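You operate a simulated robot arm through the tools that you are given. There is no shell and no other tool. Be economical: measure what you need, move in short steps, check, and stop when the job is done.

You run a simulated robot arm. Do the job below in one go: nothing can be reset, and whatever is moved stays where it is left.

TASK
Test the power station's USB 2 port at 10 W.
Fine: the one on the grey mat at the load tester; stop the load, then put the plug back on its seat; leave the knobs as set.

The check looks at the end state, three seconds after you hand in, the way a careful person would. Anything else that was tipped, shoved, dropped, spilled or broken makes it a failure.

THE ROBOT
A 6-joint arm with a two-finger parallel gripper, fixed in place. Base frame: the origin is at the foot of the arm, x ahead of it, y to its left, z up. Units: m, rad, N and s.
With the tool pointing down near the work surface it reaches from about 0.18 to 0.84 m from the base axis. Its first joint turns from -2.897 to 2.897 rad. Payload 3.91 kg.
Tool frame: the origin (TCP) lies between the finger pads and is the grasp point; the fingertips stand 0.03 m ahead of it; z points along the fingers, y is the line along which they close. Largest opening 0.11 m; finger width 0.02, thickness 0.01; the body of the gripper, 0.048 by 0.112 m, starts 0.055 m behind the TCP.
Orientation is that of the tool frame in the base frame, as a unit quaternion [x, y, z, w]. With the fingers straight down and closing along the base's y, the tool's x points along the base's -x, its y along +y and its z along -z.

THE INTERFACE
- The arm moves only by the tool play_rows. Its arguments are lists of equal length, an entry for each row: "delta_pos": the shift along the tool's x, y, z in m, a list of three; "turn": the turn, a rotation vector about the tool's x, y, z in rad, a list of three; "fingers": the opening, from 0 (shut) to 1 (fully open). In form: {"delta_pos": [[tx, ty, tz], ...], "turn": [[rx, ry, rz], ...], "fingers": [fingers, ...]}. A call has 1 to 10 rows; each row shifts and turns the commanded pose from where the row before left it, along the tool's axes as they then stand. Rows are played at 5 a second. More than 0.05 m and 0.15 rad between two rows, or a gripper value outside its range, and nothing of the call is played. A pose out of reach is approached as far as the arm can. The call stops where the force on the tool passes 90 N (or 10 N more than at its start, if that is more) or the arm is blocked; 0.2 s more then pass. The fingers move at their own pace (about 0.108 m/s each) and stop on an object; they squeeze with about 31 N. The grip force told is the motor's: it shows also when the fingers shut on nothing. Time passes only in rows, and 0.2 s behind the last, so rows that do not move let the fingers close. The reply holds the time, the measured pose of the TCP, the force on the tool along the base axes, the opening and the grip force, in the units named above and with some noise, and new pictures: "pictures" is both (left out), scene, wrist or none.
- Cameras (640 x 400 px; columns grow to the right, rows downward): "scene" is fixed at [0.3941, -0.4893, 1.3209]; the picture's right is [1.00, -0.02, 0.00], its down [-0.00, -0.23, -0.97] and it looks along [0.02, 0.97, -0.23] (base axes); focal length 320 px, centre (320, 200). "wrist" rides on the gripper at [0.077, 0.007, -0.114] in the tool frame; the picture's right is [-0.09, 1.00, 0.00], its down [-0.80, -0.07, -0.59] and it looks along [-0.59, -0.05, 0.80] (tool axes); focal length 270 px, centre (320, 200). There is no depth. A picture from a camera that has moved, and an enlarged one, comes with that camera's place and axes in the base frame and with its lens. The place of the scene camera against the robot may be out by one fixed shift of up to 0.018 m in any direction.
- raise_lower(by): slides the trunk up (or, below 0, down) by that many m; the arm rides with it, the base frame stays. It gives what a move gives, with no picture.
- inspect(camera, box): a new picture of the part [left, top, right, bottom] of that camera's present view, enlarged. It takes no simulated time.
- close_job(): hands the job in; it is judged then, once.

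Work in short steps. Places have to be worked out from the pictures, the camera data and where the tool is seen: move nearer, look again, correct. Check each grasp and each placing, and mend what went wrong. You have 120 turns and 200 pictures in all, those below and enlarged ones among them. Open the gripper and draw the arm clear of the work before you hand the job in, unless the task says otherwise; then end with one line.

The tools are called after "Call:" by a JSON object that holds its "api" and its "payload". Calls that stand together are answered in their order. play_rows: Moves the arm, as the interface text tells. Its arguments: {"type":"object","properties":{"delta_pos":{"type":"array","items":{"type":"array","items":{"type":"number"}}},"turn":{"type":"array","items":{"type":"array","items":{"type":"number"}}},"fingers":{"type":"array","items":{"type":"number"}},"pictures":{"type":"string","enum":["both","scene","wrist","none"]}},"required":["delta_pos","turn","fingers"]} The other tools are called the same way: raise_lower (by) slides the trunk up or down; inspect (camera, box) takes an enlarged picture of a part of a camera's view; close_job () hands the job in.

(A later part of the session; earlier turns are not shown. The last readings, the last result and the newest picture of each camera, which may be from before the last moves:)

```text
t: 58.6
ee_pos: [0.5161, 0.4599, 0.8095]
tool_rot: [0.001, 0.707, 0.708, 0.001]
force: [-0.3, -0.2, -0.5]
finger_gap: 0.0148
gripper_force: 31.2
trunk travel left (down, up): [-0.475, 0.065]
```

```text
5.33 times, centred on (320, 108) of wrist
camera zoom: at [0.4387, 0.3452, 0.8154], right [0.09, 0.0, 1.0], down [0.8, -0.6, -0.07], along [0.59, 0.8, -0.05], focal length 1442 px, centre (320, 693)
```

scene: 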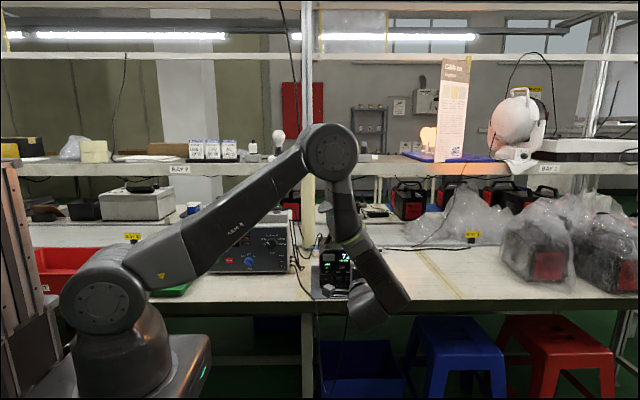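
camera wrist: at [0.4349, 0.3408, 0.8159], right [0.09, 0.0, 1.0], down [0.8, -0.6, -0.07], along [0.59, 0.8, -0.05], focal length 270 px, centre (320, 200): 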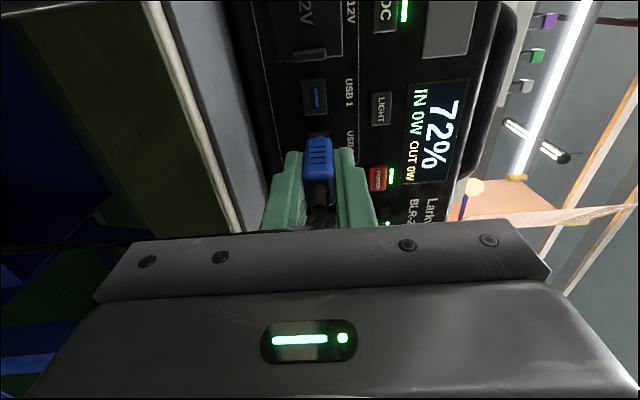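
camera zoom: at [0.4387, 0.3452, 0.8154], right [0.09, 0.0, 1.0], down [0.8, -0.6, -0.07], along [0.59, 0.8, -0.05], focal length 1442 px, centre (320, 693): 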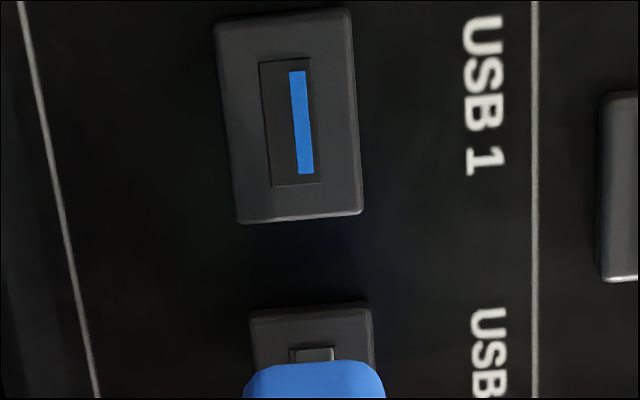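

Connector sits exactly within the slot outline. Pushing in gently.

Call:
{"api": "play_rows", "payload": {"delta_pos": [[0, 0, 0.003], [0, 0, 0.003], [0, 0, 0.003], [0, 0, 0.002], [0, 0, 0]], "turn": [[0, 0, 0], [0, 0, 0], [0, 0, 0], [0, 0, 0], [0, 0, 0]], "fingers": [0, 0, 0, 0, 0], "pictures": "none"}}

Call:
{"api": "inspect", "payload": {"camera": "wrist", "box": [270, 70, 370, 200]}}

```text
t: 59.8
ee_pos: [0.5157, 0.4698, 0.8095]
tool_rot: [0.0, 0.708, 0.706, 0.002]
force: [-0.4, -0.2, -0.9]
finger_gap: 0.0146
gripper_force: 31.4
trunk travel left (down, up): [-0.475, 0.065]
```

```text
3.08 times, centred on (320, 135) of wrist
camera zoom: at [0.4378, 0.3552, 0.8158], right [0.09, 0.0, 1.0], down [0.8, -0.6, -0.07], along [0.59, 0.8, -0.05], focal length 832 px, centre (320, 400)
```

zoom: 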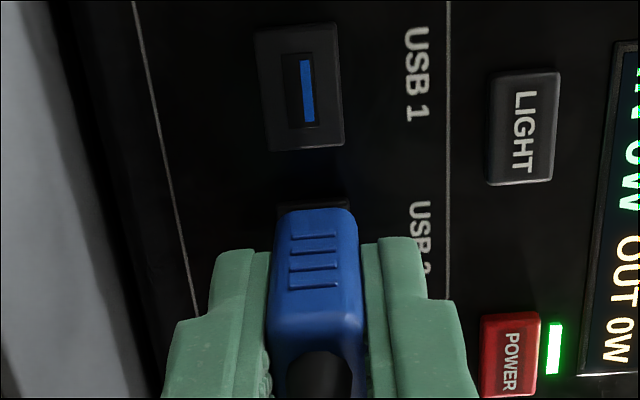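

It slid in with no resistance. I'll push on in small steps until it seats.

Call:
{"api": "play_rows", "payload": {"delta_pos": [[0, 0, 0.002], [0, 0, 0.002], [0, 0, 0]], "turn": [[0, 0, 0], [0, 0, 0], [0, 0, 0]], "fingers": [0, 0, 0], "pictures": "none"}}

Call:
{"api": "inspect", "payload": {"camera": "wrist", "box": [270, 70, 370, 200]}}

```text
t: 60.6
ee_pos: [0.5158, 0.474, 0.8088]
tool_rot: [0.001, 0.707, 0.707, 0.001]
force: [-0.2, 0.1, -0.2]
finger_gap: 0.0148
gripper_force: 31.1
trunk travel left (down, up): [-0.475, 0.065]
```

```text
3.08 times, centred on (320, 135) of wrist
camera zoom: at [0.4387, 0.3589, 0.8154], right [0.09, 0.0, 1.0], down [0.8, -0.6, -0.07], along [0.59, 0.8, -0.05], focal length 832 px, centre (320, 400)
```

zoom: 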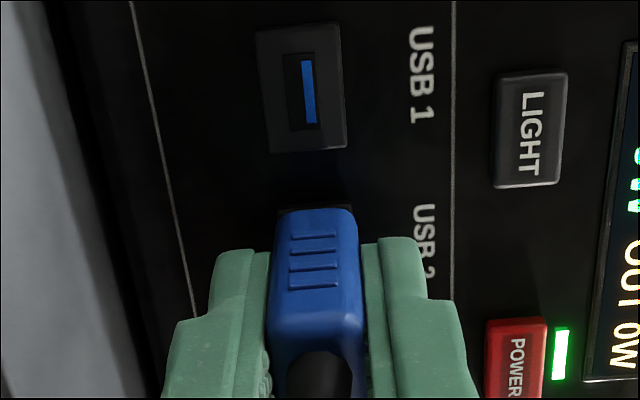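

Still no contact force. A few more millimetres.

Call:
{"api": "play_rows", "payload": {"delta_pos": [[0, 0, 0.0015], [0, 0, 0.0015], [0, 0, 0]], "turn": [[0, 0, 0], [0, 0, 0], [0, 0, 0]], "fingers": [0, 0, 0], "pictures": "wrist"}}

Call:
{"api": "inspect", "payload": {"camera": "wrist", "box": [270, 70, 370, 200]}}

```text
t: 61.4
ee_pos: [0.516, 0.4746, 0.8098]
tool_rot: [0.001, 0.707, 0.707, 0.001]
force: [-1.6, -17.4, -2.9]
finger_gap: 0.0147
gripper_force: 30.9
trunk travel left (down, up): [-0.475, 0.065]
camera wrist: at [0.4384, 0.3606, 0.8156], right [0.09, 0.0, 1.0], down [0.8, -0.6, -0.07], along [0.59, 0.8, -0.05], focal length 270 px, centre (320, 200)
```

wrist: 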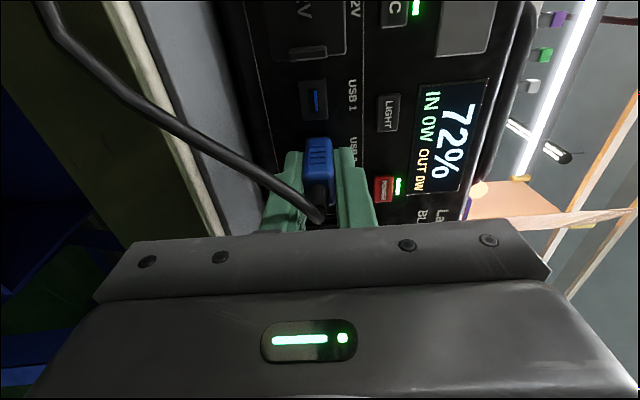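

```text
3.08 times, centred on (320, 135) of wrist
camera zoom: at [0.4384, 0.3606, 0.8156], right [0.09, 0.0, 1.0], down [0.8, -0.6, -0.07], along [0.59, 0.8, -0.05], focal length 832 px, centre (320, 400)
```

zoom: 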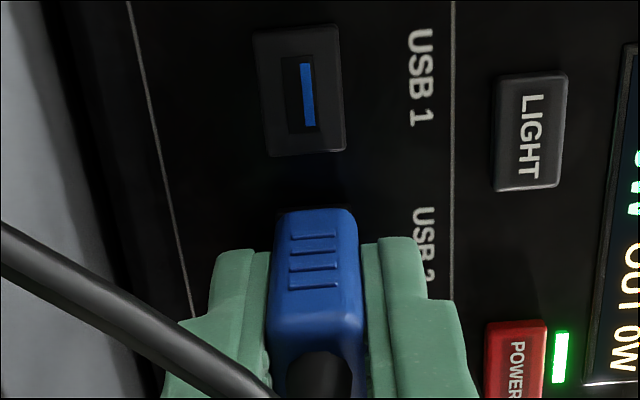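

Seated: contact force 17 N, and the cable has re-routed as a plugged lead. I'll relax, open a little and withdraw straight back.

Call:
{"api": "play_rows", "payload": {"delta_pos": [[0, 0, -0.002], [0, 0, 0], [0, 0, 0], [0, 0, -0.02], [0, 0, -0.04], [0, 0, -0.04], [0, 0, 0]], "turn": [[0, 0, 0], [0, 0, 0], [0, 0, 0], [0, 0, 0], [0, 0, 0], [0, 0, 0], [0, 0, 0]], "fingers": [0, 0.3, 0.3, 0.3, 0.3, 0.3, 0.3], "pictures": "both"}}

Call:
{"api": "inspect", "payload": {"camera": "wrist", "box": [200, 0, 460, 240]}}

```text
t: 63.0
ee_pos: [0.5159, 0.3755, 0.8089]
tool_rot: [0.0, 0.707, 0.707, 0.001]
force: [-0.3, 0.1, -1.1]
finger_gap: 0.033
gripper_force: 0.0
trunk travel left (down, up): [-0.475, 0.065]
camera wrist: at [0.4384, 0.2607, 0.8156], right [0.09, 0.0, 1.0], down [0.8, -0.59, -0.07], along [0.59, 0.8, -0.05], focal length 270 px, centre (320, 200)
```

scene: 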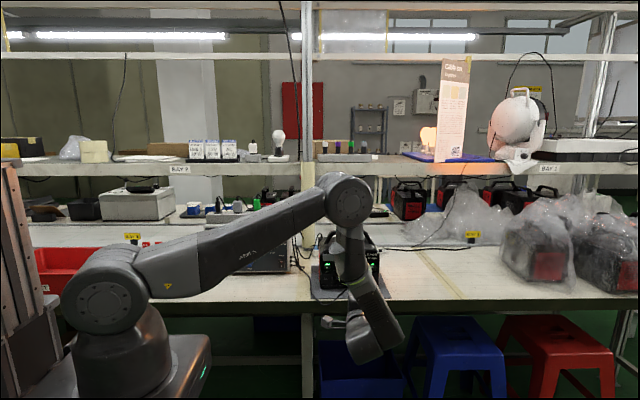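
wrist: 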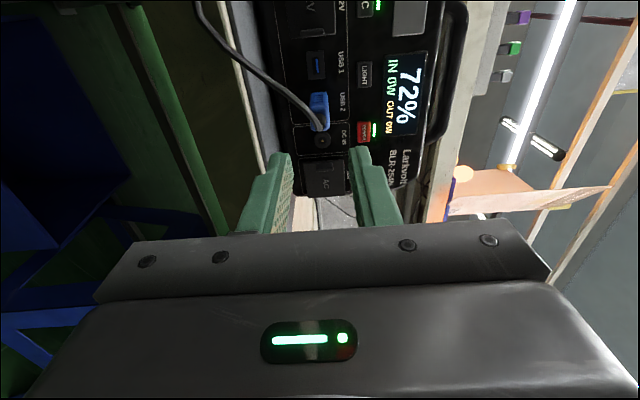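

```text
1.67 times, centred on (330, 120) of wrist
camera zoom: at [0.4384, 0.2607, 0.8156], right [0.09, 0.0, 1.0], down [0.8, -0.59, -0.07], along [0.59, 0.8, -0.05], focal length 450 px, centre (303, 333)
```

zoom: 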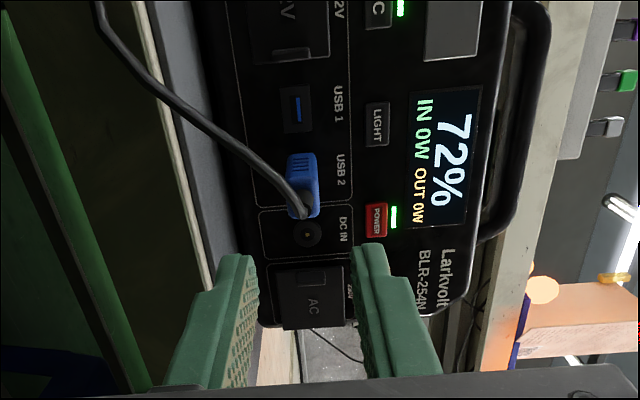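

USB 2 is plugged cleanly and the cable is clear. Next, START at about (0.024, 0.632, 0.826): I'll rise, go left, and roll the camera to the top.

Call:
{"api": "play_rows", "payload": {"delta_pos": [[0, 0.045, 0], [0, 0.045, 0], [0.02, 0.04, 0], [0.048, 0, 0], [0.048, 0, 0], [0.048, 0, 0], [0.048, 0, 0], [0.048, 0, 0], [0.048, 0, 0], [0.048, 0, 0]], "turn": [[0, 0, 0], [0, 0, 0], [0, 0, 0], [0, 0, 0], [0, 0, 0], [0, 0, 0], [0, 0, 0], [0, 0, 0], [0, 0, 0], [0, 0, 0]], "fingers": [0.3, 0.3, 0.3, 0.3, 0.3, 0, 0, 0, 0, 0], "pictures": "scene"}}

Call:
{"api": "play_rows", "payload": {"delta_pos": [[0.03, 0, 0], [0.03, 0, 0], [0.03, 0, 0], [0.03, 0, 0], [0.014, 0, 0], [0, 0, 0]], "turn": [[0, 0, 0], [0, 0, 0], [0, 0, 0], [0, 0, 0], [0, 0, 0.15], [0, 0, 0.15]], "fingers": [0, 0, 0, 0, 0, 0], "pictures": "none"}}

Call:
{"api": "play_rows", "payload": {"delta_pos": [[0, 0, 0], [0, 0, 0], [0, 0, 0], [0, 0, 0], [0, 0, 0], [0, 0, 0], [0, 0, 0], [0, 0, 0], [0, 0, 0], [0, 0, 0]], "turn": [[0, 0, 0.15], [0, 0, 0.15], [0, 0, 0.15], [0, 0, 0.15], [0, 0, 0.15], [0, 0, 0.15], [0, 0, 0.15], [0, 0, 0.15], [0, 0, 0.0708], [0, 0, 0]], "fingers": [0, 0, 0, 0, 0, 0, 0, 0, 0, 0], "pictures": "wrist"}}

```text
t: 65.2
ee_pos: [0.16, 0.3761, 0.9414]
tool_rot: [-0.001, 0.707, 0.708, 0.001]
force: [-0.6, -0.6, -0.1]
finger_gap: 0.0
gripper_force: 31.0
trunk travel left (down, up): [-0.475, 0.065]
```

scene: 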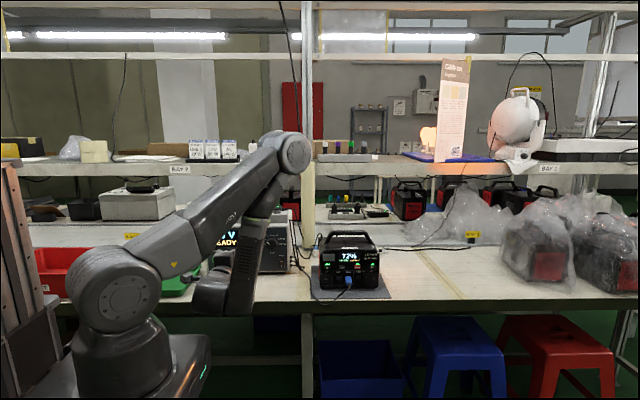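

```text
t: 66.6
ee_pos: [0.0425, 0.39, 0.9467]
tool_rot: [0.106, 0.699, 0.699, -0.107]
force: [-0.1, -1.0, 0.3]
finger_gap: 0.0
gripper_force: 31.0
out of reach, approached as far as the arm can: row 3, 4, 5
trunk travel left (down, up): [-0.475, 0.065]
```

```text
t: 68.8
ee_pos: [0.0423, 0.3891, 0.9464]
tool_rot: [-0.499, -0.501, -0.498, 0.501]
force: [0.9, 0.6, 0.4]
finger_gap: 0.0
gripper_force: 31.2
trunk travel left (down, up): [-0.475, 0.065]
camera wrist: at [0.0488, 0.2746, 1.0231], right [1.0, 0.0, -0.09], down [-0.07, -0.59, -0.8], along [-0.06, 0.8, -0.59], focal length 270 px, centre (320, 200)
```

wrist: 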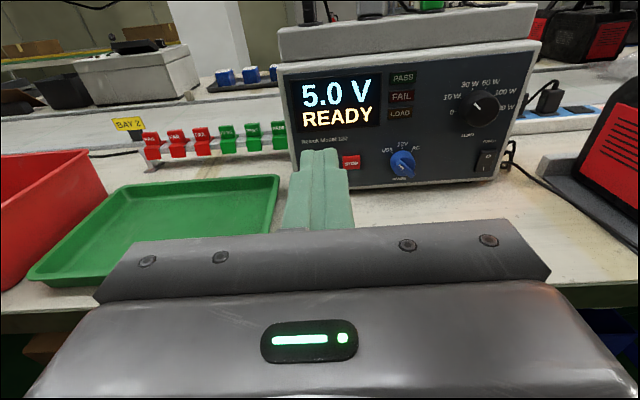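

The tester reads 5.0 V, so the port is live and READY. I'll approach START.

Call:
{"api": "play_rows", "payload": {"delta_pos": [[-0.03, 0, 0.035], [-0.03, 0, 0.035], [-0.03, 0, 0.035], [-0.03, -0.01, 0.035], [0, -0.008, 0.02], [0, 0, 0]], "turn": [[0, 0, 0], [0, 0, 0], [0, 0, 0], [0, 0, 0], [0, 0, 0], [0, 0, 0]], "fingers": [0, 0, 0, 0, 0, 0], "pictures": "wrist"}}

Call:
{"api": "inspect", "payload": {"camera": "wrist", "box": [230, 60, 450, 220]}}

```text
t: 70.2
ee_pos: [0.0842, 0.5307, 0.8253]
tool_rot: [0.498, 0.503, 0.497, -0.502]
force: [0.2, -0.7, 0.6]
finger_gap: 0.0
gripper_force: 31.0
out of reach, approached as far as the arm can: row 1, 2, 3, 4, 5
trunk travel left (down, up): [-0.475, 0.065]
camera wrist: at [0.0918, 0.415, 0.9017], right [1.0, 0.01, -0.09], down [-0.07, -0.59, -0.8], along [-0.06, 0.8, -0.59], focal length 270 px, centre (320, 200)
```

wrist: 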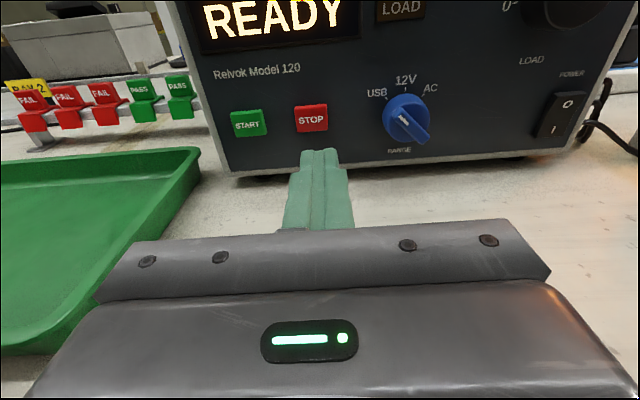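

```text
2.50 times, centred on (340, 140) of wrist
camera zoom: at [0.0918, 0.415, 0.9017], right [1.0, 0.01, -0.09], down [-0.07, -0.59, -0.8], along [-0.06, 0.8, -0.59], focal length 676 px, centre (270, 350)
```

zoom: 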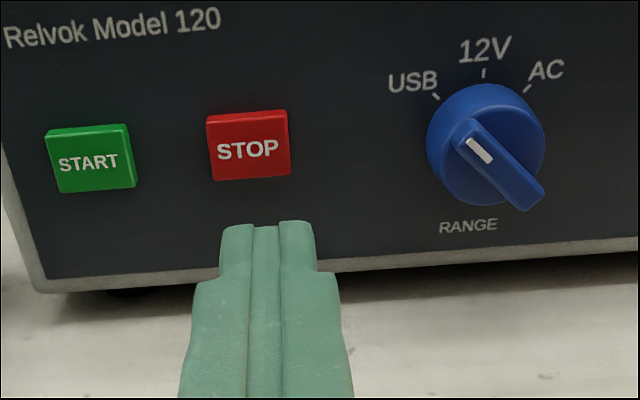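

The arm falls short here at x=0.084 with a level tool low down. I'll pitch the tool down a bit so the wrist sits higher, then see if x≈0.024 is reachable.

Call:
{"api": "play_rows", "payload": {"delta_pos": [[0.01, 0, -0.03], [0.005, 0, 0], [0.005, 0, 0], [0, 0, 0], [0, 0, 0], [0, 0, 0]], "turn": [[0, -0.12, 0], [0, -0.12, 0], [0, -0.12, 0], [0, -0.12, 0], [0, -0.12, 0], [0, 0, 0]], "fingers": [0, 0, 0, 0, 0, 0], "pictures": "both"}}

```text
t: 71.6
ee_pos: [0.0825, 0.5017, 0.8454]
tool_rot: [0.626, 0.626, 0.329, -0.328]
force: [-0.1, 0.2, -1.1]
finger_gap: 0.0003
gripper_force: 31.3
trunk travel left (down, up): [-0.475, 0.065]
camera wrist: at [0.09, 0.4506, 0.973], right [1.0, -0.05, -0.07], down [-0.07, -0.94, -0.32], along [-0.05, 0.33, -0.94], focal length 270 px, centre (320, 200)
```

scene: 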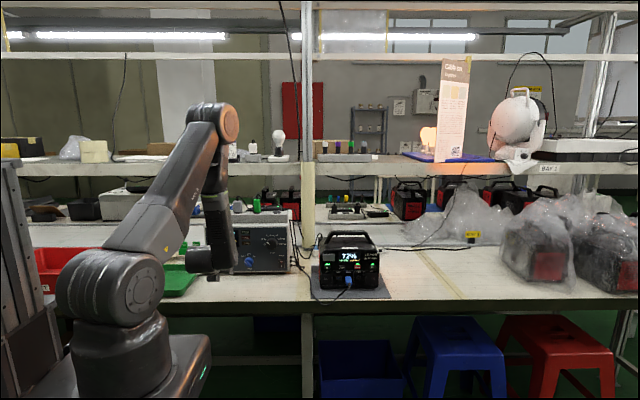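
wrist: 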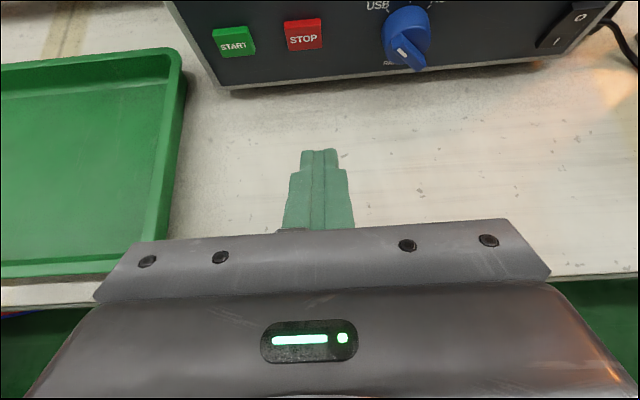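

Reachable pose, pitched about 35° down. Shifting left towards START.

Call:
{"api": "play_rows", "payload": {"delta_pos": [[0, -0.03, 0], [0, -0.029, 0], [0, 0, 0]], "turn": [[0, 0, 0], [0, 0, 0], [0, 0, 0]], "fingers": [0, 0, 0], "pictures": "wrist"}}

```text
t: 72.4
ee_pos: [0.0669, 0.5043, 0.8527]
tool_rot: [0.623, 0.629, 0.322, -0.336]
force: [-0.4, 0.2, -0.5]
finger_gap: 0.0001
gripper_force: 31.0
out of reach, approached as far as the arm can: row 1, 2
trunk travel left (down, up): [-0.475, 0.065]
camera wrist: at [0.0758, 0.4519, 0.9802], right [1.0, -0.03, -0.08], down [-0.06, -0.94, -0.32], along [-0.07, 0.33, -0.94], focal length 270 px, centre (320, 200)
```

wrist: 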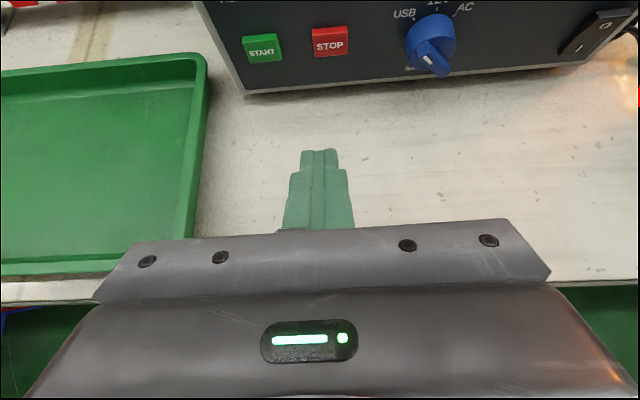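

Still limited at x≈0.067 because the wrist is too close to the base. Further forward it should reach, so I'll level the tool again, go forward to y≈0.575, and slide left there just short of the buttons.

Call:
{"api": "play_rows", "payload": {"delta_pos": [[0, 0.015, 0], [0, 0, 0], [0, 0, 0], [0, 0, 0], [0, 0, 0], [-0.01, 0, 0.03], [-0.01, 0, 0.03], [0, 0, 0]], "turn": [[0, 0.12, 0], [0, 0.12, 0], [0, 0.12, 0], [0, 0.12, 0], [0, 0.12, 0], [0, 0, 0], [0, 0, 0], [0, 0, 0]], "fingers": [0, 0, 0, 0, 0, 0, 0, 0], "pictures": "wrist"}}

```text
t: 74.2
ee_pos: [0.0934, 0.5597, 0.832]
tool_rot: [-0.498, -0.501, -0.499, 0.502]
force: [0.6, -0.1, -0.3]
finger_gap: 0.0
gripper_force: 31.1
out of reach, approached as far as the arm can: row 6, 7
trunk travel left (down, up): [-0.475, 0.065]
camera wrist: at [0.1011, 0.4454, 0.9081], right [1.0, 0.01, -0.09], down [-0.07, -0.59, -0.8], along [-0.06, 0.8, -0.59], focal length 270 px, centre (320, 200)
```

wrist: 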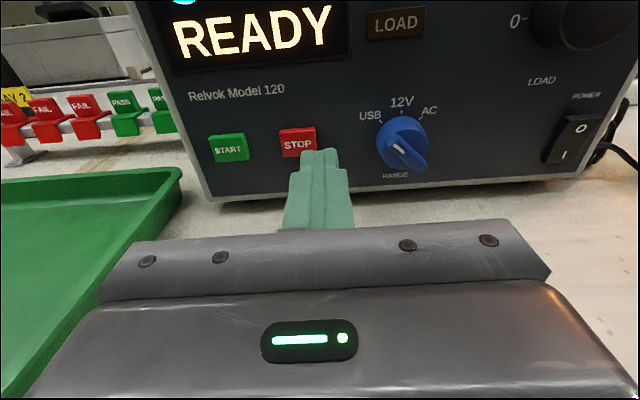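

The limit is the tool's yaw relative to the arm plane. Yawing the tool left by 0.2 rad frees it. START re-projects to (0.0247, 0.628, 0.827).

Call:
{"api": "play_rows", "payload": {"delta_pos": [[0, 0, -0.01], [0, 0, 0], [0, -0.031, 0.006], [-0.006, -0.031, 0.006], [0, 0, 0]], "turn": [[0.1, 0, 0], [0.1, 0, 0], [0, 0, 0], [0, 0, 0], [0, 0, 0]], "fingers": [0, 0, 0, 0, 0], "pictures": "wrist"}}

```text
t: 75.4
ee_pos: [0.0303, 0.5482, 0.8263]
tool_rot: [-0.448, -0.547, -0.448, 0.547]
force: [-0.5, 0.2, -0.8]
finger_gap: 0.0003
gripper_force: 31.1
trunk travel left (down, up): [-0.475, 0.065]
camera wrist: at [0.0593, 0.4371, 0.9028], right [0.98, 0.2, -0.09], down [0.05, -0.6, -0.8], along [-0.21, 0.78, -0.59], focal length 270 px, centre (320, 200)
```

wrist: 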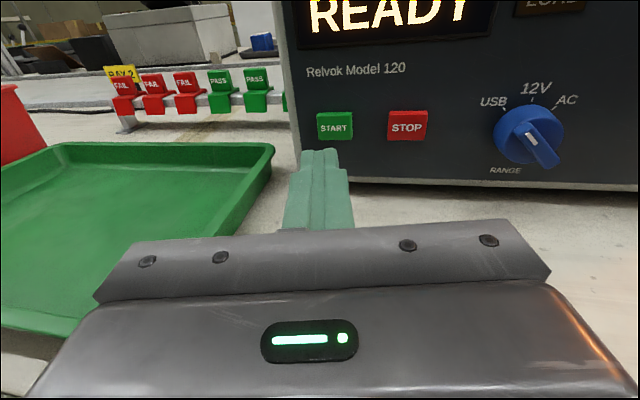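

Reached. The tip is in line with START. I'll advance straight along +y to near contact.

Call:
{"api": "play_rows", "payload": {"delta_pos": [[0, 0.004, 0.0196], [0.001, 0.004, 0.0196], [0, 0, 0]], "turn": [[0, 0, 0], [0, 0, 0], [0, 0, 0]], "fingers": [0, 0, 0], "pictures": "wrist"}}

Call:
{"api": "inspect", "payload": {"camera": "wrist", "box": [260, 90, 420, 200]}}

```text
t: 76.2
ee_pos: [0.0299, 0.5889, 0.8289]
tool_rot: [0.448, 0.547, 0.449, -0.547]
force: [0.1, 0.2, 0.1]
finger_gap: 0.0
gripper_force: 31.0
trunk travel left (down, up): [-0.475, 0.065]
camera wrist: at [0.0591, 0.4773, 0.9048], right [0.98, 0.2, -0.09], down [0.05, -0.6, -0.8], along [-0.21, 0.78, -0.59], focal length 270 px, centre (320, 200)
```

wrist: 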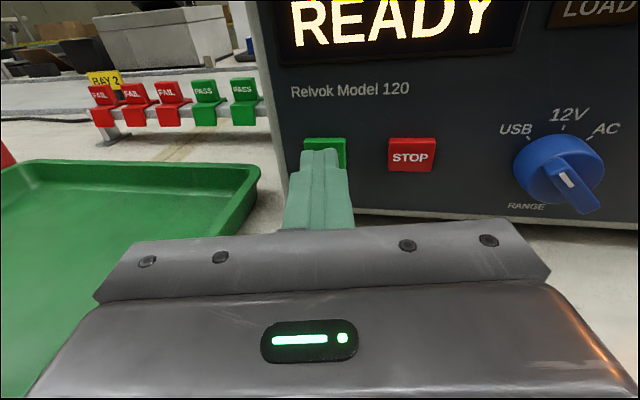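

```text
3.64 times, centred on (340, 145) of wrist
camera zoom: at [0.0591, 0.4773, 0.9048], right [0.98, 0.2, -0.09], down [0.05, -0.6, -0.8], along [-0.21, 0.78, -0.59], focal length 983 px, centre (247, 400)
```

zoom: 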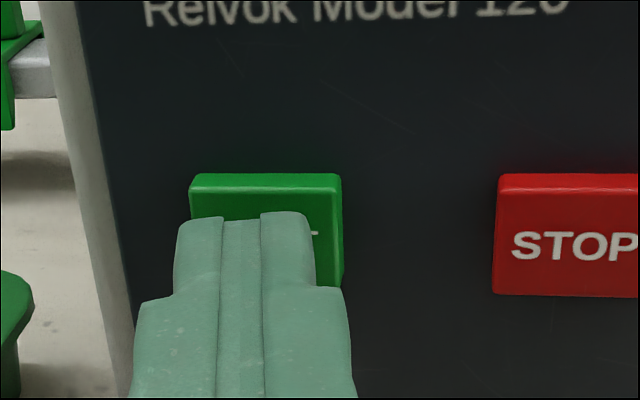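

The tip is about 4 mm left of the button's centre and just short of it. I'll shift right and press in small steps.

Call:
{"api": "play_rows", "payload": {"delta_pos": [[0, 0.0039, -0.0008], [0, 0.0008, 0.004], [0, 0.0006, 0.003], [0, 0, 0]], "turn": [[0, 0, 0], [0, 0, 0], [0, 0, 0], [0, 0, 0]], "fingers": [0, 0, 0, 0], "pictures": "wrist"}}

```text
t: 77.2
ee_pos: [0.0339, 0.5965, 0.8272]
tool_rot: [-0.448, -0.547, -0.448, 0.547]
force: [0.3, 0.7, -0.5]
finger_gap: 0.0001
gripper_force: 31.3
trunk travel left (down, up): [-0.475, 0.065]
camera wrist: at [0.0628, 0.4848, 0.9042], right [0.98, 0.2, -0.09], down [0.05, -0.6, -0.8], along [-0.21, 0.78, -0.59], focal length 270 px, centre (320, 200)
```

wrist: 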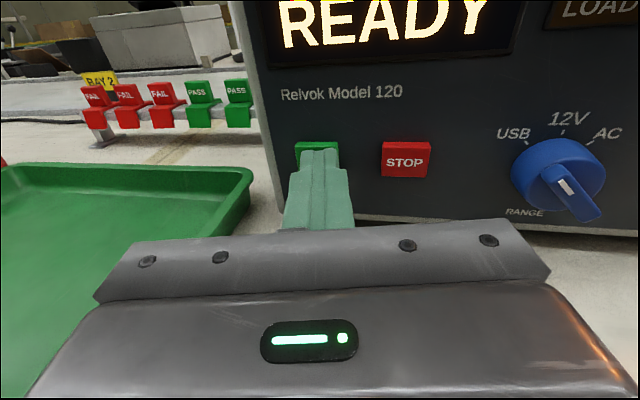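

No contact yet. Pressing further in 2 mm steps.

Call:
{"api": "play_rows", "payload": {"delta_pos": [[0, 0.0004, 0.002], [0, 0.0004, 0.002], [0, 0.0004, 0.002], [0, 0, 0]], "turn": [[0, 0, 0], [0, 0, 0], [0, 0, 0], [0, 0, 0]], "fingers": [0, 0, 0, 0], "pictures": "wrist"}}

```text
t: 78.2
ee_pos: [0.0348, 0.6013, 0.8277]
tool_rot: [-0.448, -0.547, -0.448, 0.547]
force: [-0.2, -6.8, -0.5]
finger_gap: 0.0
gripper_force: 30.9
trunk travel left (down, up): [-0.475, 0.065]
camera wrist: at [0.0631, 0.4904, 0.9042], right [0.98, 0.2, -0.09], down [0.05, -0.6, -0.8], along [-0.21, 0.78, -0.59], focal length 270 px, centre (320, 200)
```

wrist: 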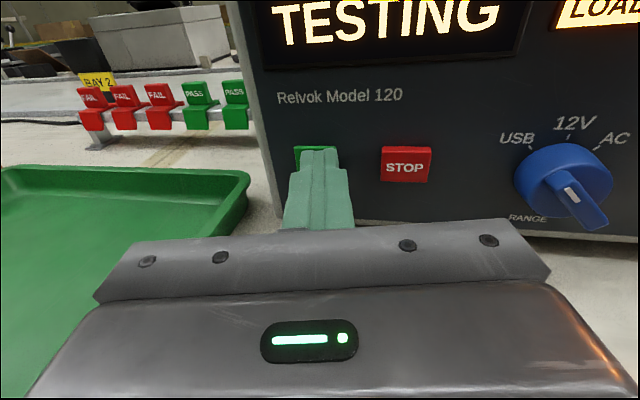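

TESTING with the LOAD lamp lit. I'll back off the button and wait for the result.

Call:
{"api": "play_rows", "payload": {"delta_pos": [[0, -0.003, -0.015], [0, -0.003, -0.015], [0.005, 0, 0], [0, 0, 0], [0, 0, 0], [0, 0, 0], [0, 0, 0], [0, 0, 0], [0, 0, 0], [0, 0, 0]], "turn": [[0, 0, 0], [0, 0, 0], [0, 0, 0], [0, 0, 0], [0, 0, 0], [0, 0, 0], [0, 0, 0], [0, 0, 0], [0, 0, 0], [0, 0, 0]], "fingers": [0, 0, 0, 0, 0, 0, 0, 0, 0, 0], "pictures": "none"}}

Call:
{"api": "inspect", "payload": {"camera": "scene", "box": [200, 210, 400, 310]}}

Call:
{"api": "inspect", "payload": {"camera": "wrist", "box": [220, 0, 640, 230]}}

```text
t: 80.4
ee_pos: [0.0327, 0.5723, 0.8325]
tool_rot: [-0.448, -0.548, -0.447, 0.548]
force: [-0.1, -0.3, -1.2]
finger_gap: 0.0
gripper_force: 31.1
trunk travel left (down, up): [-0.475, 0.065]
```

```text
3.20 times, centred on (300, 260) of scene
camera zoom: at [0.3941, -0.4893, 1.3209], right [1.0, -0.02, 0.0], down [0.0, -0.23, -0.97], along [0.02, 0.97, -0.23], focal length 1024 px, centre (384, 8)
```

zoom: 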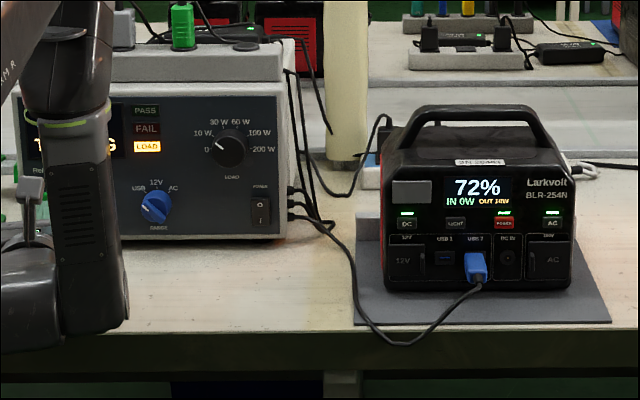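

```text
1.52 times, centred on (430, 115) of wrist
camera zoom: at [0.063, 0.461, 0.9091], right [0.98, 0.2, -0.09], down [0.05, -0.6, -0.8], along [-0.21, 0.78, -0.59], focal length 412 px, centre (152, 330)
```

zoom: 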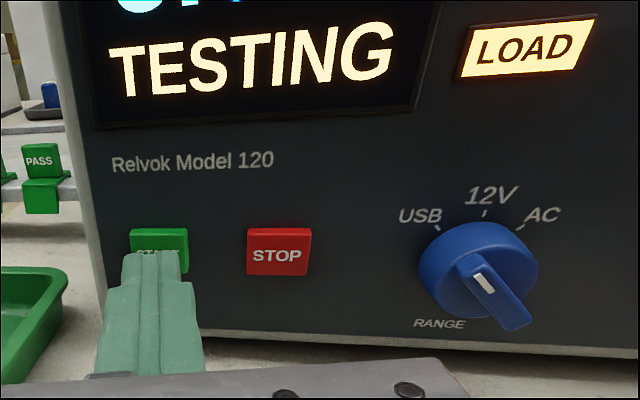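

The station shows an output load. I'll wait and raise a little so the display is fully visible.

Call:
{"api": "play_rows", "payload": {"delta_pos": [[0.03, 0, -0.01], [0.03, 0, -0.01], [0, 0, 0], [0, 0, 0], [0, 0, 0], [0, 0, 0], [0, 0, 0], [0, 0, 0], [0, 0, 0], [0, 0, 0]], "turn": [[0, 0, 0], [0, 0, 0], [0, 0, 0], [0, 0, 0], [0, 0, 0], [0, 0, 0], [0, 0, 0], [0, 0, 0], [0, 0, 0], [0, 0, 0]], "fingers": [0, 0, 0, 0, 0, 0, 0, 0, 0, 0], "pictures": "wrist"}}

Call:
{"api": "inspect", "payload": {"camera": "scene", "box": [310, 225, 390, 305]}}

```text
t: 82.6
ee_pos: [0.0371, 0.5547, 0.8917]
tool_rot: [-0.448, -0.547, -0.448, 0.547]
force: [-0.6, -0.2, -0.5]
finger_gap: 0.0
gripper_force: 31.4
trunk travel left (down, up): [-0.475, 0.065]
camera wrist: at [0.0662, 0.4426, 0.9687], right [0.98, 0.2, -0.09], down [0.05, -0.6, -0.8], along [-0.21, 0.78, -0.59], focal length 270 px, centre (320, 200)
```

wrist: 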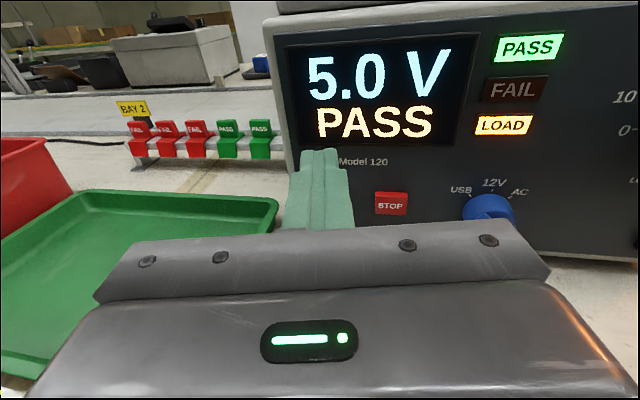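

```text
5.00 times, centred on (350, 265) of scene
camera zoom: at [0.3941, -0.4893, 1.3209], right [1.0, -0.02, 0.0], down [0.0, -0.23, -0.97], along [0.02, 0.97, -0.23], focal length 1600 px, centre (170, -125)
```

zoom: 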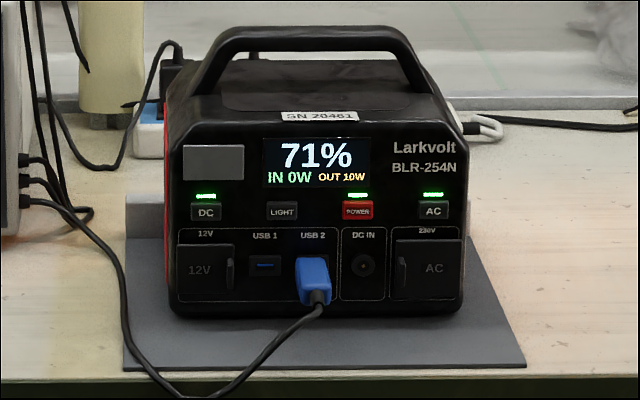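

PASS, with OUT 10 W on USB 2. Next is STOP at (0.077, 0.626, 0.8265), so I'll position in front of it.

Call:
{"api": "play_rows", "payload": {"delta_pos": [[0, 0.024, 0], [0, 0.023, 0], [-0.033, 0, 0], [-0.032, 0, 0], [0, 0.003, 0.0147], [0, 0.003, 0.0147], [0, 0, 0]], "turn": [[0, 0, 0], [0, 0, 0], [0, 0, 0], [0, 0, 0], [0, 0, 0], [0, 0, 0], [0, 0, 0]], "fingers": [0, 0, 0, 0, 0, 0, 0], "pictures": "wrist"}}

Call:
{"api": "inspect", "payload": {"camera": "wrist", "box": [260, 90, 420, 200]}}

```text
t: 84.2
ee_pos: [0.0858, 0.5918, 0.8289]
tool_rot: [0.448, 0.547, 0.448, -0.547]
force: [0.7, 0.1, -0.1]
finger_gap: 0.0003
gripper_force: 30.8
trunk travel left (down, up): [-0.475, 0.065]
camera wrist: at [0.1146, 0.4802, 0.9047], right [0.98, 0.2, -0.09], down [0.05, -0.6, -0.8], along [-0.21, 0.78, -0.59], focal length 270 px, centre (320, 200)
```

wrist: 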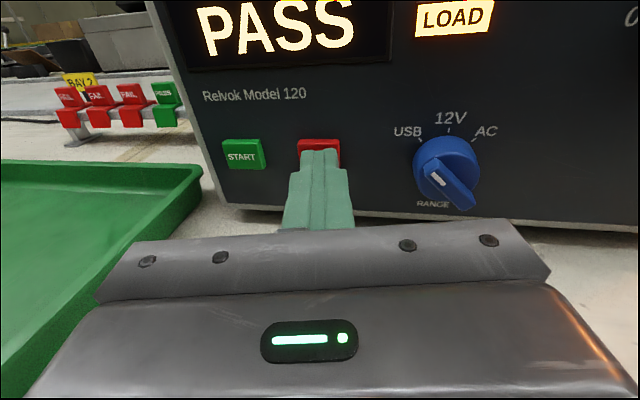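

```text
3.64 times, centred on (340, 145) of wrist
camera zoom: at [0.1146, 0.4802, 0.9047], right [0.98, 0.2, -0.09], down [0.05, -0.6, -0.8], along [-0.21, 0.78, -0.59], focal length 983 px, centre (247, 400)
```

zoom: 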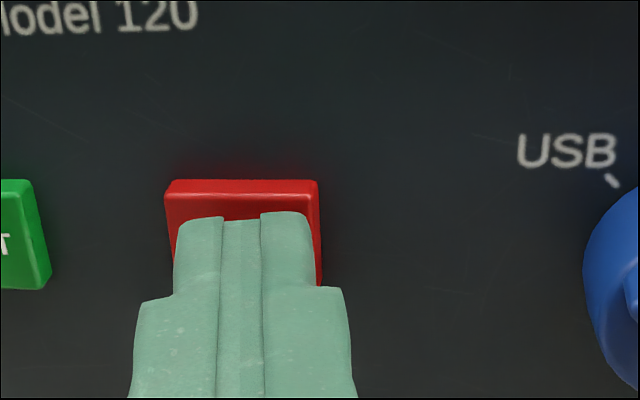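

The tip is centred on STOP. Pressing in small steps, about 10 mm in total as for START.

Call:
{"api": "play_rows", "payload": {"delta_pos": [[0, 0.0008, 0.0039], [0, 0.0006, 0.0029], [0, 0.0004, 0.002], [0, 0.0002, 0.001], [0, 0, 0]], "turn": [[0, 0, 0], [0, 0, 0], [0, 0, 0], [0, 0, 0], [0, 0, 0]], "fingers": [0, 0, 0, 0, 0], "pictures": "wrist"}}

```text
t: 85.4
ee_pos: [0.0837, 0.6008, 0.8294]
tool_rot: [0.448, 0.547, 0.448, -0.547]
force: [-0.1, -4.6, -1.0]
finger_gap: 0.0
gripper_force: 31.0
trunk travel left (down, up): [-0.475, 0.065]
camera wrist: at [0.113, 0.4896, 0.9054], right [0.98, 0.2, -0.09], down [0.05, -0.6, -0.8], along [-0.21, 0.78, -0.59], focal length 270 px, centre (320, 200)
```

wrist: 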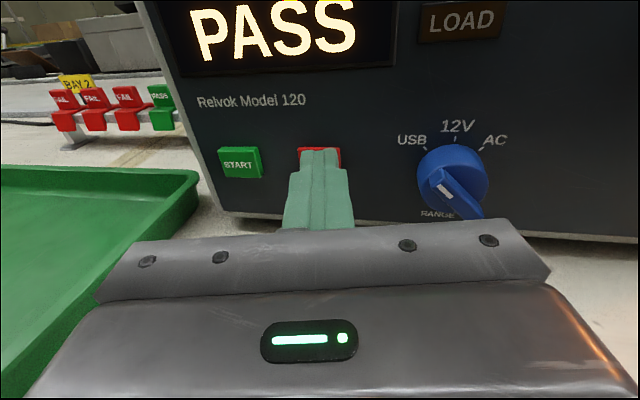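

The LOAD lamp is off, so the load is stopped. I'll back off, rise, and return to the station.

Call:
{"api": "play_rows", "payload": {"delta_pos": [[0, -0.006, -0.0294], [0, -0.006, -0.0294], [0.04, -0.004, -0.02], [0.04, -0.004, -0.02], [0.04, -0.004, -0.02], [0, 0.044, -0.014], [0, 0.044, -0.014], [0, 0.044, -0.014], [0, 0.044, -0.014], [0, 0, 0]], "turn": [[0, 0, 0], [0, 0, 0], [0, 0, 0], [0, 0, 0], [0, 0, 0], [0, 0, 0], [0, 0, 0], [0, 0, 0], [0, 0, 0], [0, 0, 0]], "fingers": [0, 0, 0, 0, 0, 0, 0, 0, 0, 0], "pictures": "none"}}

Call:
{"api": "play_rows", "payload": {"delta_pos": [[0, 0, 0], [0, 0.04, -0.01], [0, 0.045, -0.01], [0, 0.045, -0.01], [0, 0, 0], [0, 0, 0], [0, 0, 0], [0, 0, 0], [0, 0, 0], [0, 0, 0]], "turn": [[-0.1, 0, 0], [-0.1, 0, 0], [0, 0, 0], [0, 0, 0], [0, 0, -0.15], [0, 0, -0.15], [0, 0, -0.15], [0, 0, -0.15], [0, 0, -0.15], [0, 0, -0.15]], "fingers": [0.3, 0.3, 0.3, 0.3, 0.3, 0.3, 0.3, 0.3, 0.3, 0.3], "pictures": "none"}}

Call:
{"api": "play_rows", "payload": {"delta_pos": [[0, 0, 0], [0, 0, 0], [0, 0, 0], [0, 0, 0], [0, 0, 0], [0, 0, 0]], "turn": [[0, 0, -0.15], [0, 0, -0.15], [0, 0, -0.15], [0, 0, -0.15], [0, 0, -0.0708], [0, 0, 0]], "fingers": [0.3, 0.3, 0.3, 0.3, 0.3, 0.3], "pictures": "both"}}

```text
t: 87.6
ee_pos: [0.268, 0.4607, 0.9471]
tool_rot: [0.448, 0.547, 0.448, -0.547]
force: [-0.4, 0.1, 0.9]
finger_gap: 0.0001
gripper_force: 30.7
trunk travel left (down, up): [-0.475, 0.065]
```

```text
t: 89.8
ee_pos: [0.3985, 0.4335, 0.9472]
tool_rot: [0.233, 0.668, 0.668, -0.232]
force: [-0.2, -0.2, 0.5]
finger_gap: 0.033
gripper_force: 0.0
trunk travel left (down, up): [-0.475, 0.065]
```

```text
t: 91.2
ee_pos: [0.398, 0.4338, 0.9487]
tool_rot: [0.0, 0.707, 0.707, 0.001]
force: [0.2, 0.4, 0.2]
finger_gap: 0.033
gripper_force: 0.1
trunk travel left (down, up): [-0.475, 0.065]
camera wrist: at [0.3215, 0.3193, 0.9542], right [0.09, 0.0, 1.0], down [0.8, -0.6, -0.07], along [0.59, 0.8, -0.05], focal length 270 px, centre (320, 200)
```

scene: 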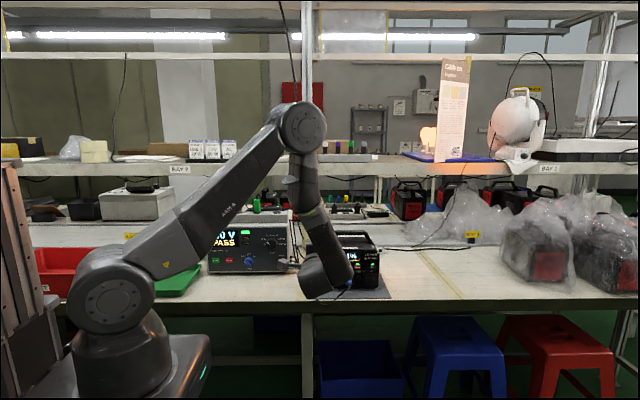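
wrist: 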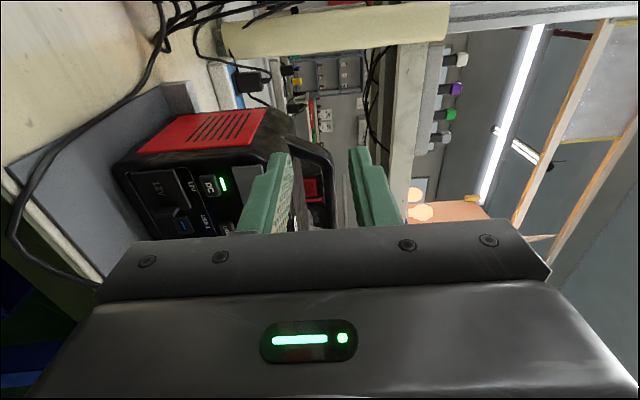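

Returning to the pose in front of USB 2 by the same path.

Call:
{"api": "play_rows", "payload": {"delta_pos": [[0, 0, -0.03], [-0.04, 0, -0.028], [-0.04, 0, 0], [-0.038, 0, 0], [0, -0.045, 0], [0, -0.045, 0], [0, -0.048, 0], [0, 0, 0]], "turn": [[0, 0, 0], [0, 0, 0], [0, 0, 0], [0, 0, 0], [0, 0, 0], [0, 0, 0], [0, 0, 0], [0, 0, 0]], "fingers": [0.3, 0.3, 0.3, 0.3, 0.3, 0.3, 0.3, 0.3], "pictures": "wrist"}}

Call:
{"api": "inspect", "payload": {"camera": "wrist", "box": [200, 0, 460, 240]}}

```text
t: 93.0
ee_pos: [0.5174, 0.3751, 0.8085]
tool_rot: [0.0, 0.707, 0.707, 0.0]
force: [0.1, -0.1, 0.6]
finger_gap: 0.0328
gripper_force: 0.0
trunk travel left (down, up): [-0.475, 0.065]
camera wrist: at [0.4393, 0.2594, 0.815], right [0.09, 0.0, 1.0], down [0.8, -0.59, -0.07], along [0.59, 0.8, -0.05], focal length 270 px, centre (320, 200)
```

wrist: 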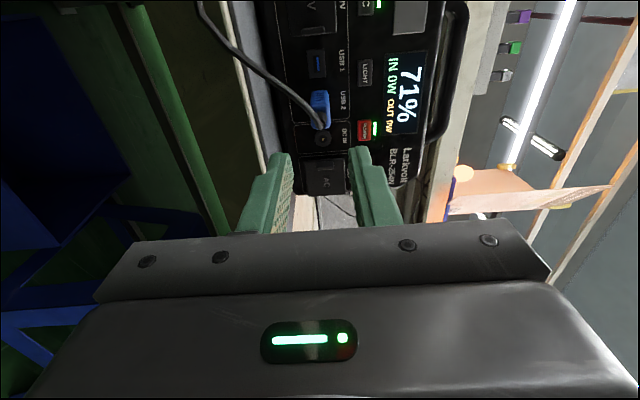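

```text
1.67 times, centred on (330, 120) of wrist
camera zoom: at [0.4393, 0.2594, 0.815], right [0.09, 0.0, 1.0], down [0.8, -0.59, -0.07], along [0.59, 0.8, -0.05], focal length 450 px, centre (303, 333)
```

zoom: 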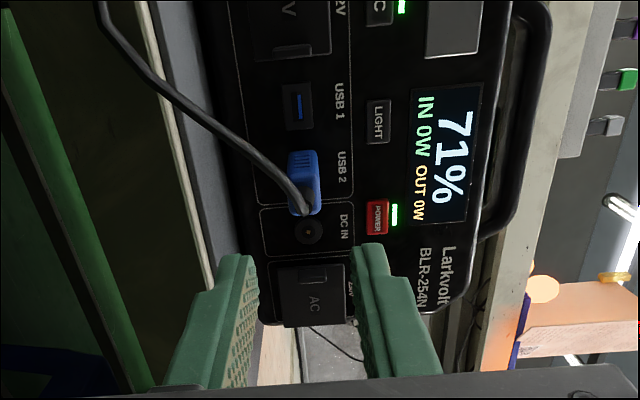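

OUT 0 W; the view matches the retreat pose. I'll advance around the plug and grip.

Call:
{"api": "play_rows", "payload": {"delta_pos": [[0.001, 0, 0.04], [0, 0, 0.04], [0, 0, 0.0188], [0, 0, 0], [0, 0, 0], [0, 0, 0], [0, 0, 0]], "turn": [[0, 0, 0], [0, 0, 0], [0, 0, 0], [0, 0, 0], [0, 0, 0], [0, 0, 0], [0, 0, 0]], "fingers": [0.3, 0.3, 0.3, 0.3, 0, 0, 0], "pictures": "wrist"}}

Call:
{"api": "inspect", "payload": {"camera": "wrist", "box": [270, 70, 370, 200]}}

```text
t: 94.6
ee_pos: [0.5151, 0.4746, 0.8082]
tool_rot: [0.001, 0.708, 0.706, 0.0]
force: [-0.1, -0.9, -6.1]
finger_gap: 0.0148
gripper_force: 31.0
trunk travel left (down, up): [-0.475, 0.065]
camera wrist: at [0.4378, 0.3596, 0.8158], right [0.09, 0.0, 1.0], down [0.8, -0.6, -0.07], along [0.59, 0.8, -0.05], focal length 270 px, centre (320, 200)
```

wrist: 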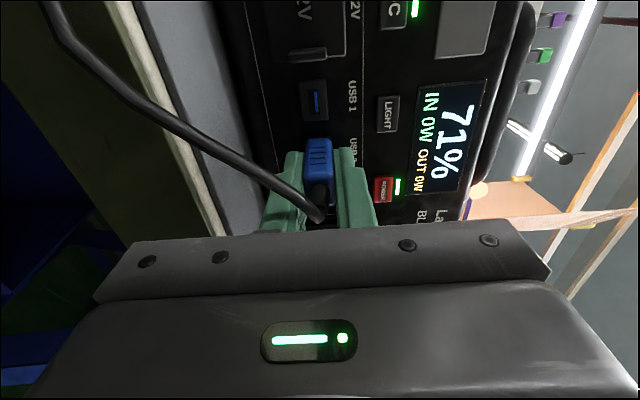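

```text
3.08 times, centred on (320, 135) of wrist
camera zoom: at [0.4378, 0.3596, 0.8158], right [0.09, 0.0, 1.0], down [0.8, -0.6, -0.07], along [0.59, 0.8, -0.05], focal length 832 px, centre (320, 400)
```

zoom: 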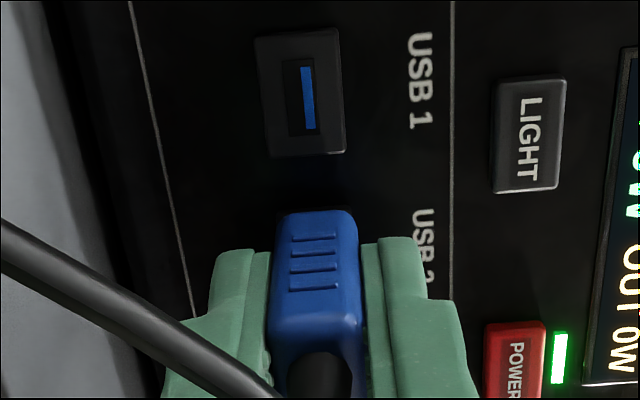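

Gripped as before. I'll pull straight out.

Call:
{"api": "play_rows", "payload": {"delta_pos": [[0, 0.0007, -0.005], [0, 0, -0.01], [0, 0, -0.02], [0, 0, -0.04], [0, 0, -0.03], [0, 0, 0]], "turn": [[0, 0, 0], [0, 0, 0], [0, 0, 0], [0, 0, 0], [0, 0, 0], [0, 0, 0]], "fingers": [0, 0, 0, 0, 0, 0], "pictures": "wrist"}}

Call:
{"api": "inspect", "payload": {"camera": "wrist", "box": [230, 0, 410, 240]}}

```text
t: 96.0
ee_pos: [0.5147, 0.3685, 0.8111]
tool_rot: [0.0, 0.707, 0.707, 0.001]
force: [0.3, 0.5, -0.8]
finger_gap: 0.0149
gripper_force: 31.3
trunk travel left (down, up): [-0.475, 0.065]
camera wrist: at [0.4378, 0.2538, 0.8169], right [0.09, 0.0, 1.0], down [0.8, -0.59, -0.07], along [0.59, 0.8, -0.05], focal length 270 px, centre (320, 200)
```

wrist: 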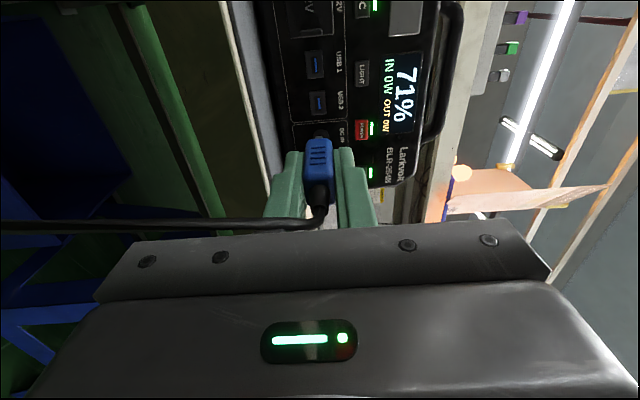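

```text
1.67 times, centred on (320, 120) of wrist
camera zoom: at [0.4378, 0.2538, 0.8169], right [0.09, 0.0, 1.0], down [0.8, -0.59, -0.07], along [0.59, 0.8, -0.05], focal length 450 px, centre (320, 333)
```

zoom: 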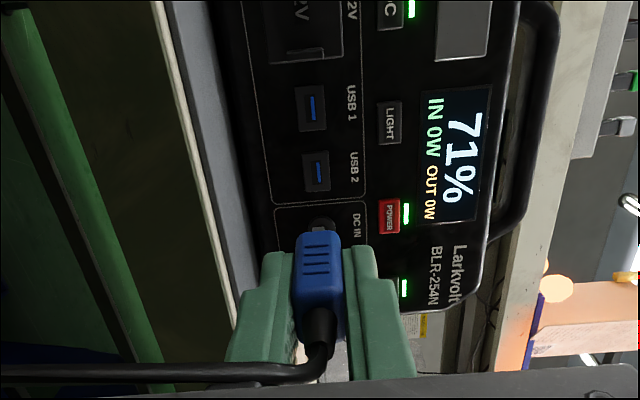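

The plug is unplugged and held the same way. I'll rise and rotate back to tool-down.

Call:
{"api": "play_rows", "payload": {"delta_pos": [[0, 0.04, -0.008], [0, 0.045, 0], [0, 0.045, 0], [0.02, 0.045, 0], [0.02, 0.045, 0], [0.02, 0.045, 0], [0.02, 0.045, 0], [0.037, 0.033, 0], [0, 0, 0], [0, 0, 0]], "turn": [[0, 0, 0], [0, 0, 0], [0, 0, 0], [0, 0, 0], [0, 0, 0], [0, 0, 0], [0, 0, 0], [0, 0, 0], [0.15, 0, 0], [0.15, 0, 0]], "fingers": [0, 0, 0, 0, 0, 0, 0, 0, 0, 0], "pictures": "none"}}

Call:
{"api": "play_rows", "payload": {"delta_pos": [[0, 0, 0], [0, 0, 0], [0, 0, 0], [0, 0, 0], [0, 0, 0], [0, 0, 0], [0, 0, 0], [0, 0, 0], [0, 0, 0], [0, 0, 0]], "turn": [[0.15, 0, 0], [0.15, 0, 0], [0.15, 0, 0], [0.15, 0, 0], [0.15, 0, 0], [0.15, 0, 0], [0.15, 0, 0], [0.15, 0, 0], [0.0708, 0, 0], [0, 0, 0]], "fingers": [0, 0, 0, 0, 0, 0, 0, 0, 0, 0], "pictures": "both"}}

```text
t: 98.2
ee_pos: [0.3982, 0.3604, 1.1536]
tool_rot: [0.001, 0.805, 0.593, 0.0]
force: [0.3, 1.1, 0.1]
finger_gap: 0.0148
gripper_force: 31.1
trunk travel left (down, up): [-0.475, 0.065]
```

```text
t: 100.4
ee_pos: [0.3982, 0.3612, 1.1541]
tool_rot: [0.001, 1.0, 0.001, 0.0]
force: [0.1, 0.4, 0.0]
finger_gap: 0.0148
gripper_force: 31.1
trunk travel left (down, up): [-0.475, 0.065]
camera wrist: at [0.3217, 0.3683, 1.2684], right [0.09, 1.0, 0.0], down [0.8, -0.07, 0.59], along [0.59, -0.05, -0.8], focal length 270 px, centre (320, 200)
```

scene: 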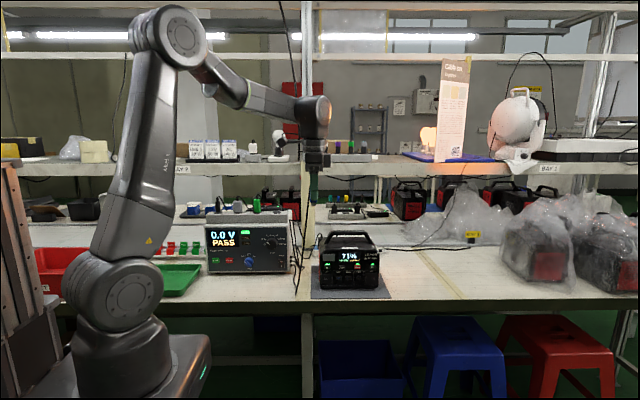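
wrist: 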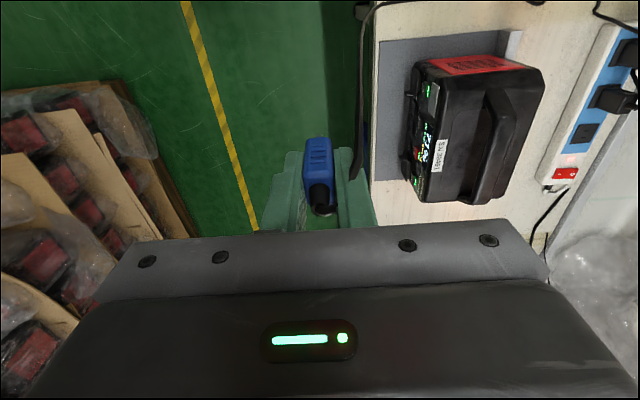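

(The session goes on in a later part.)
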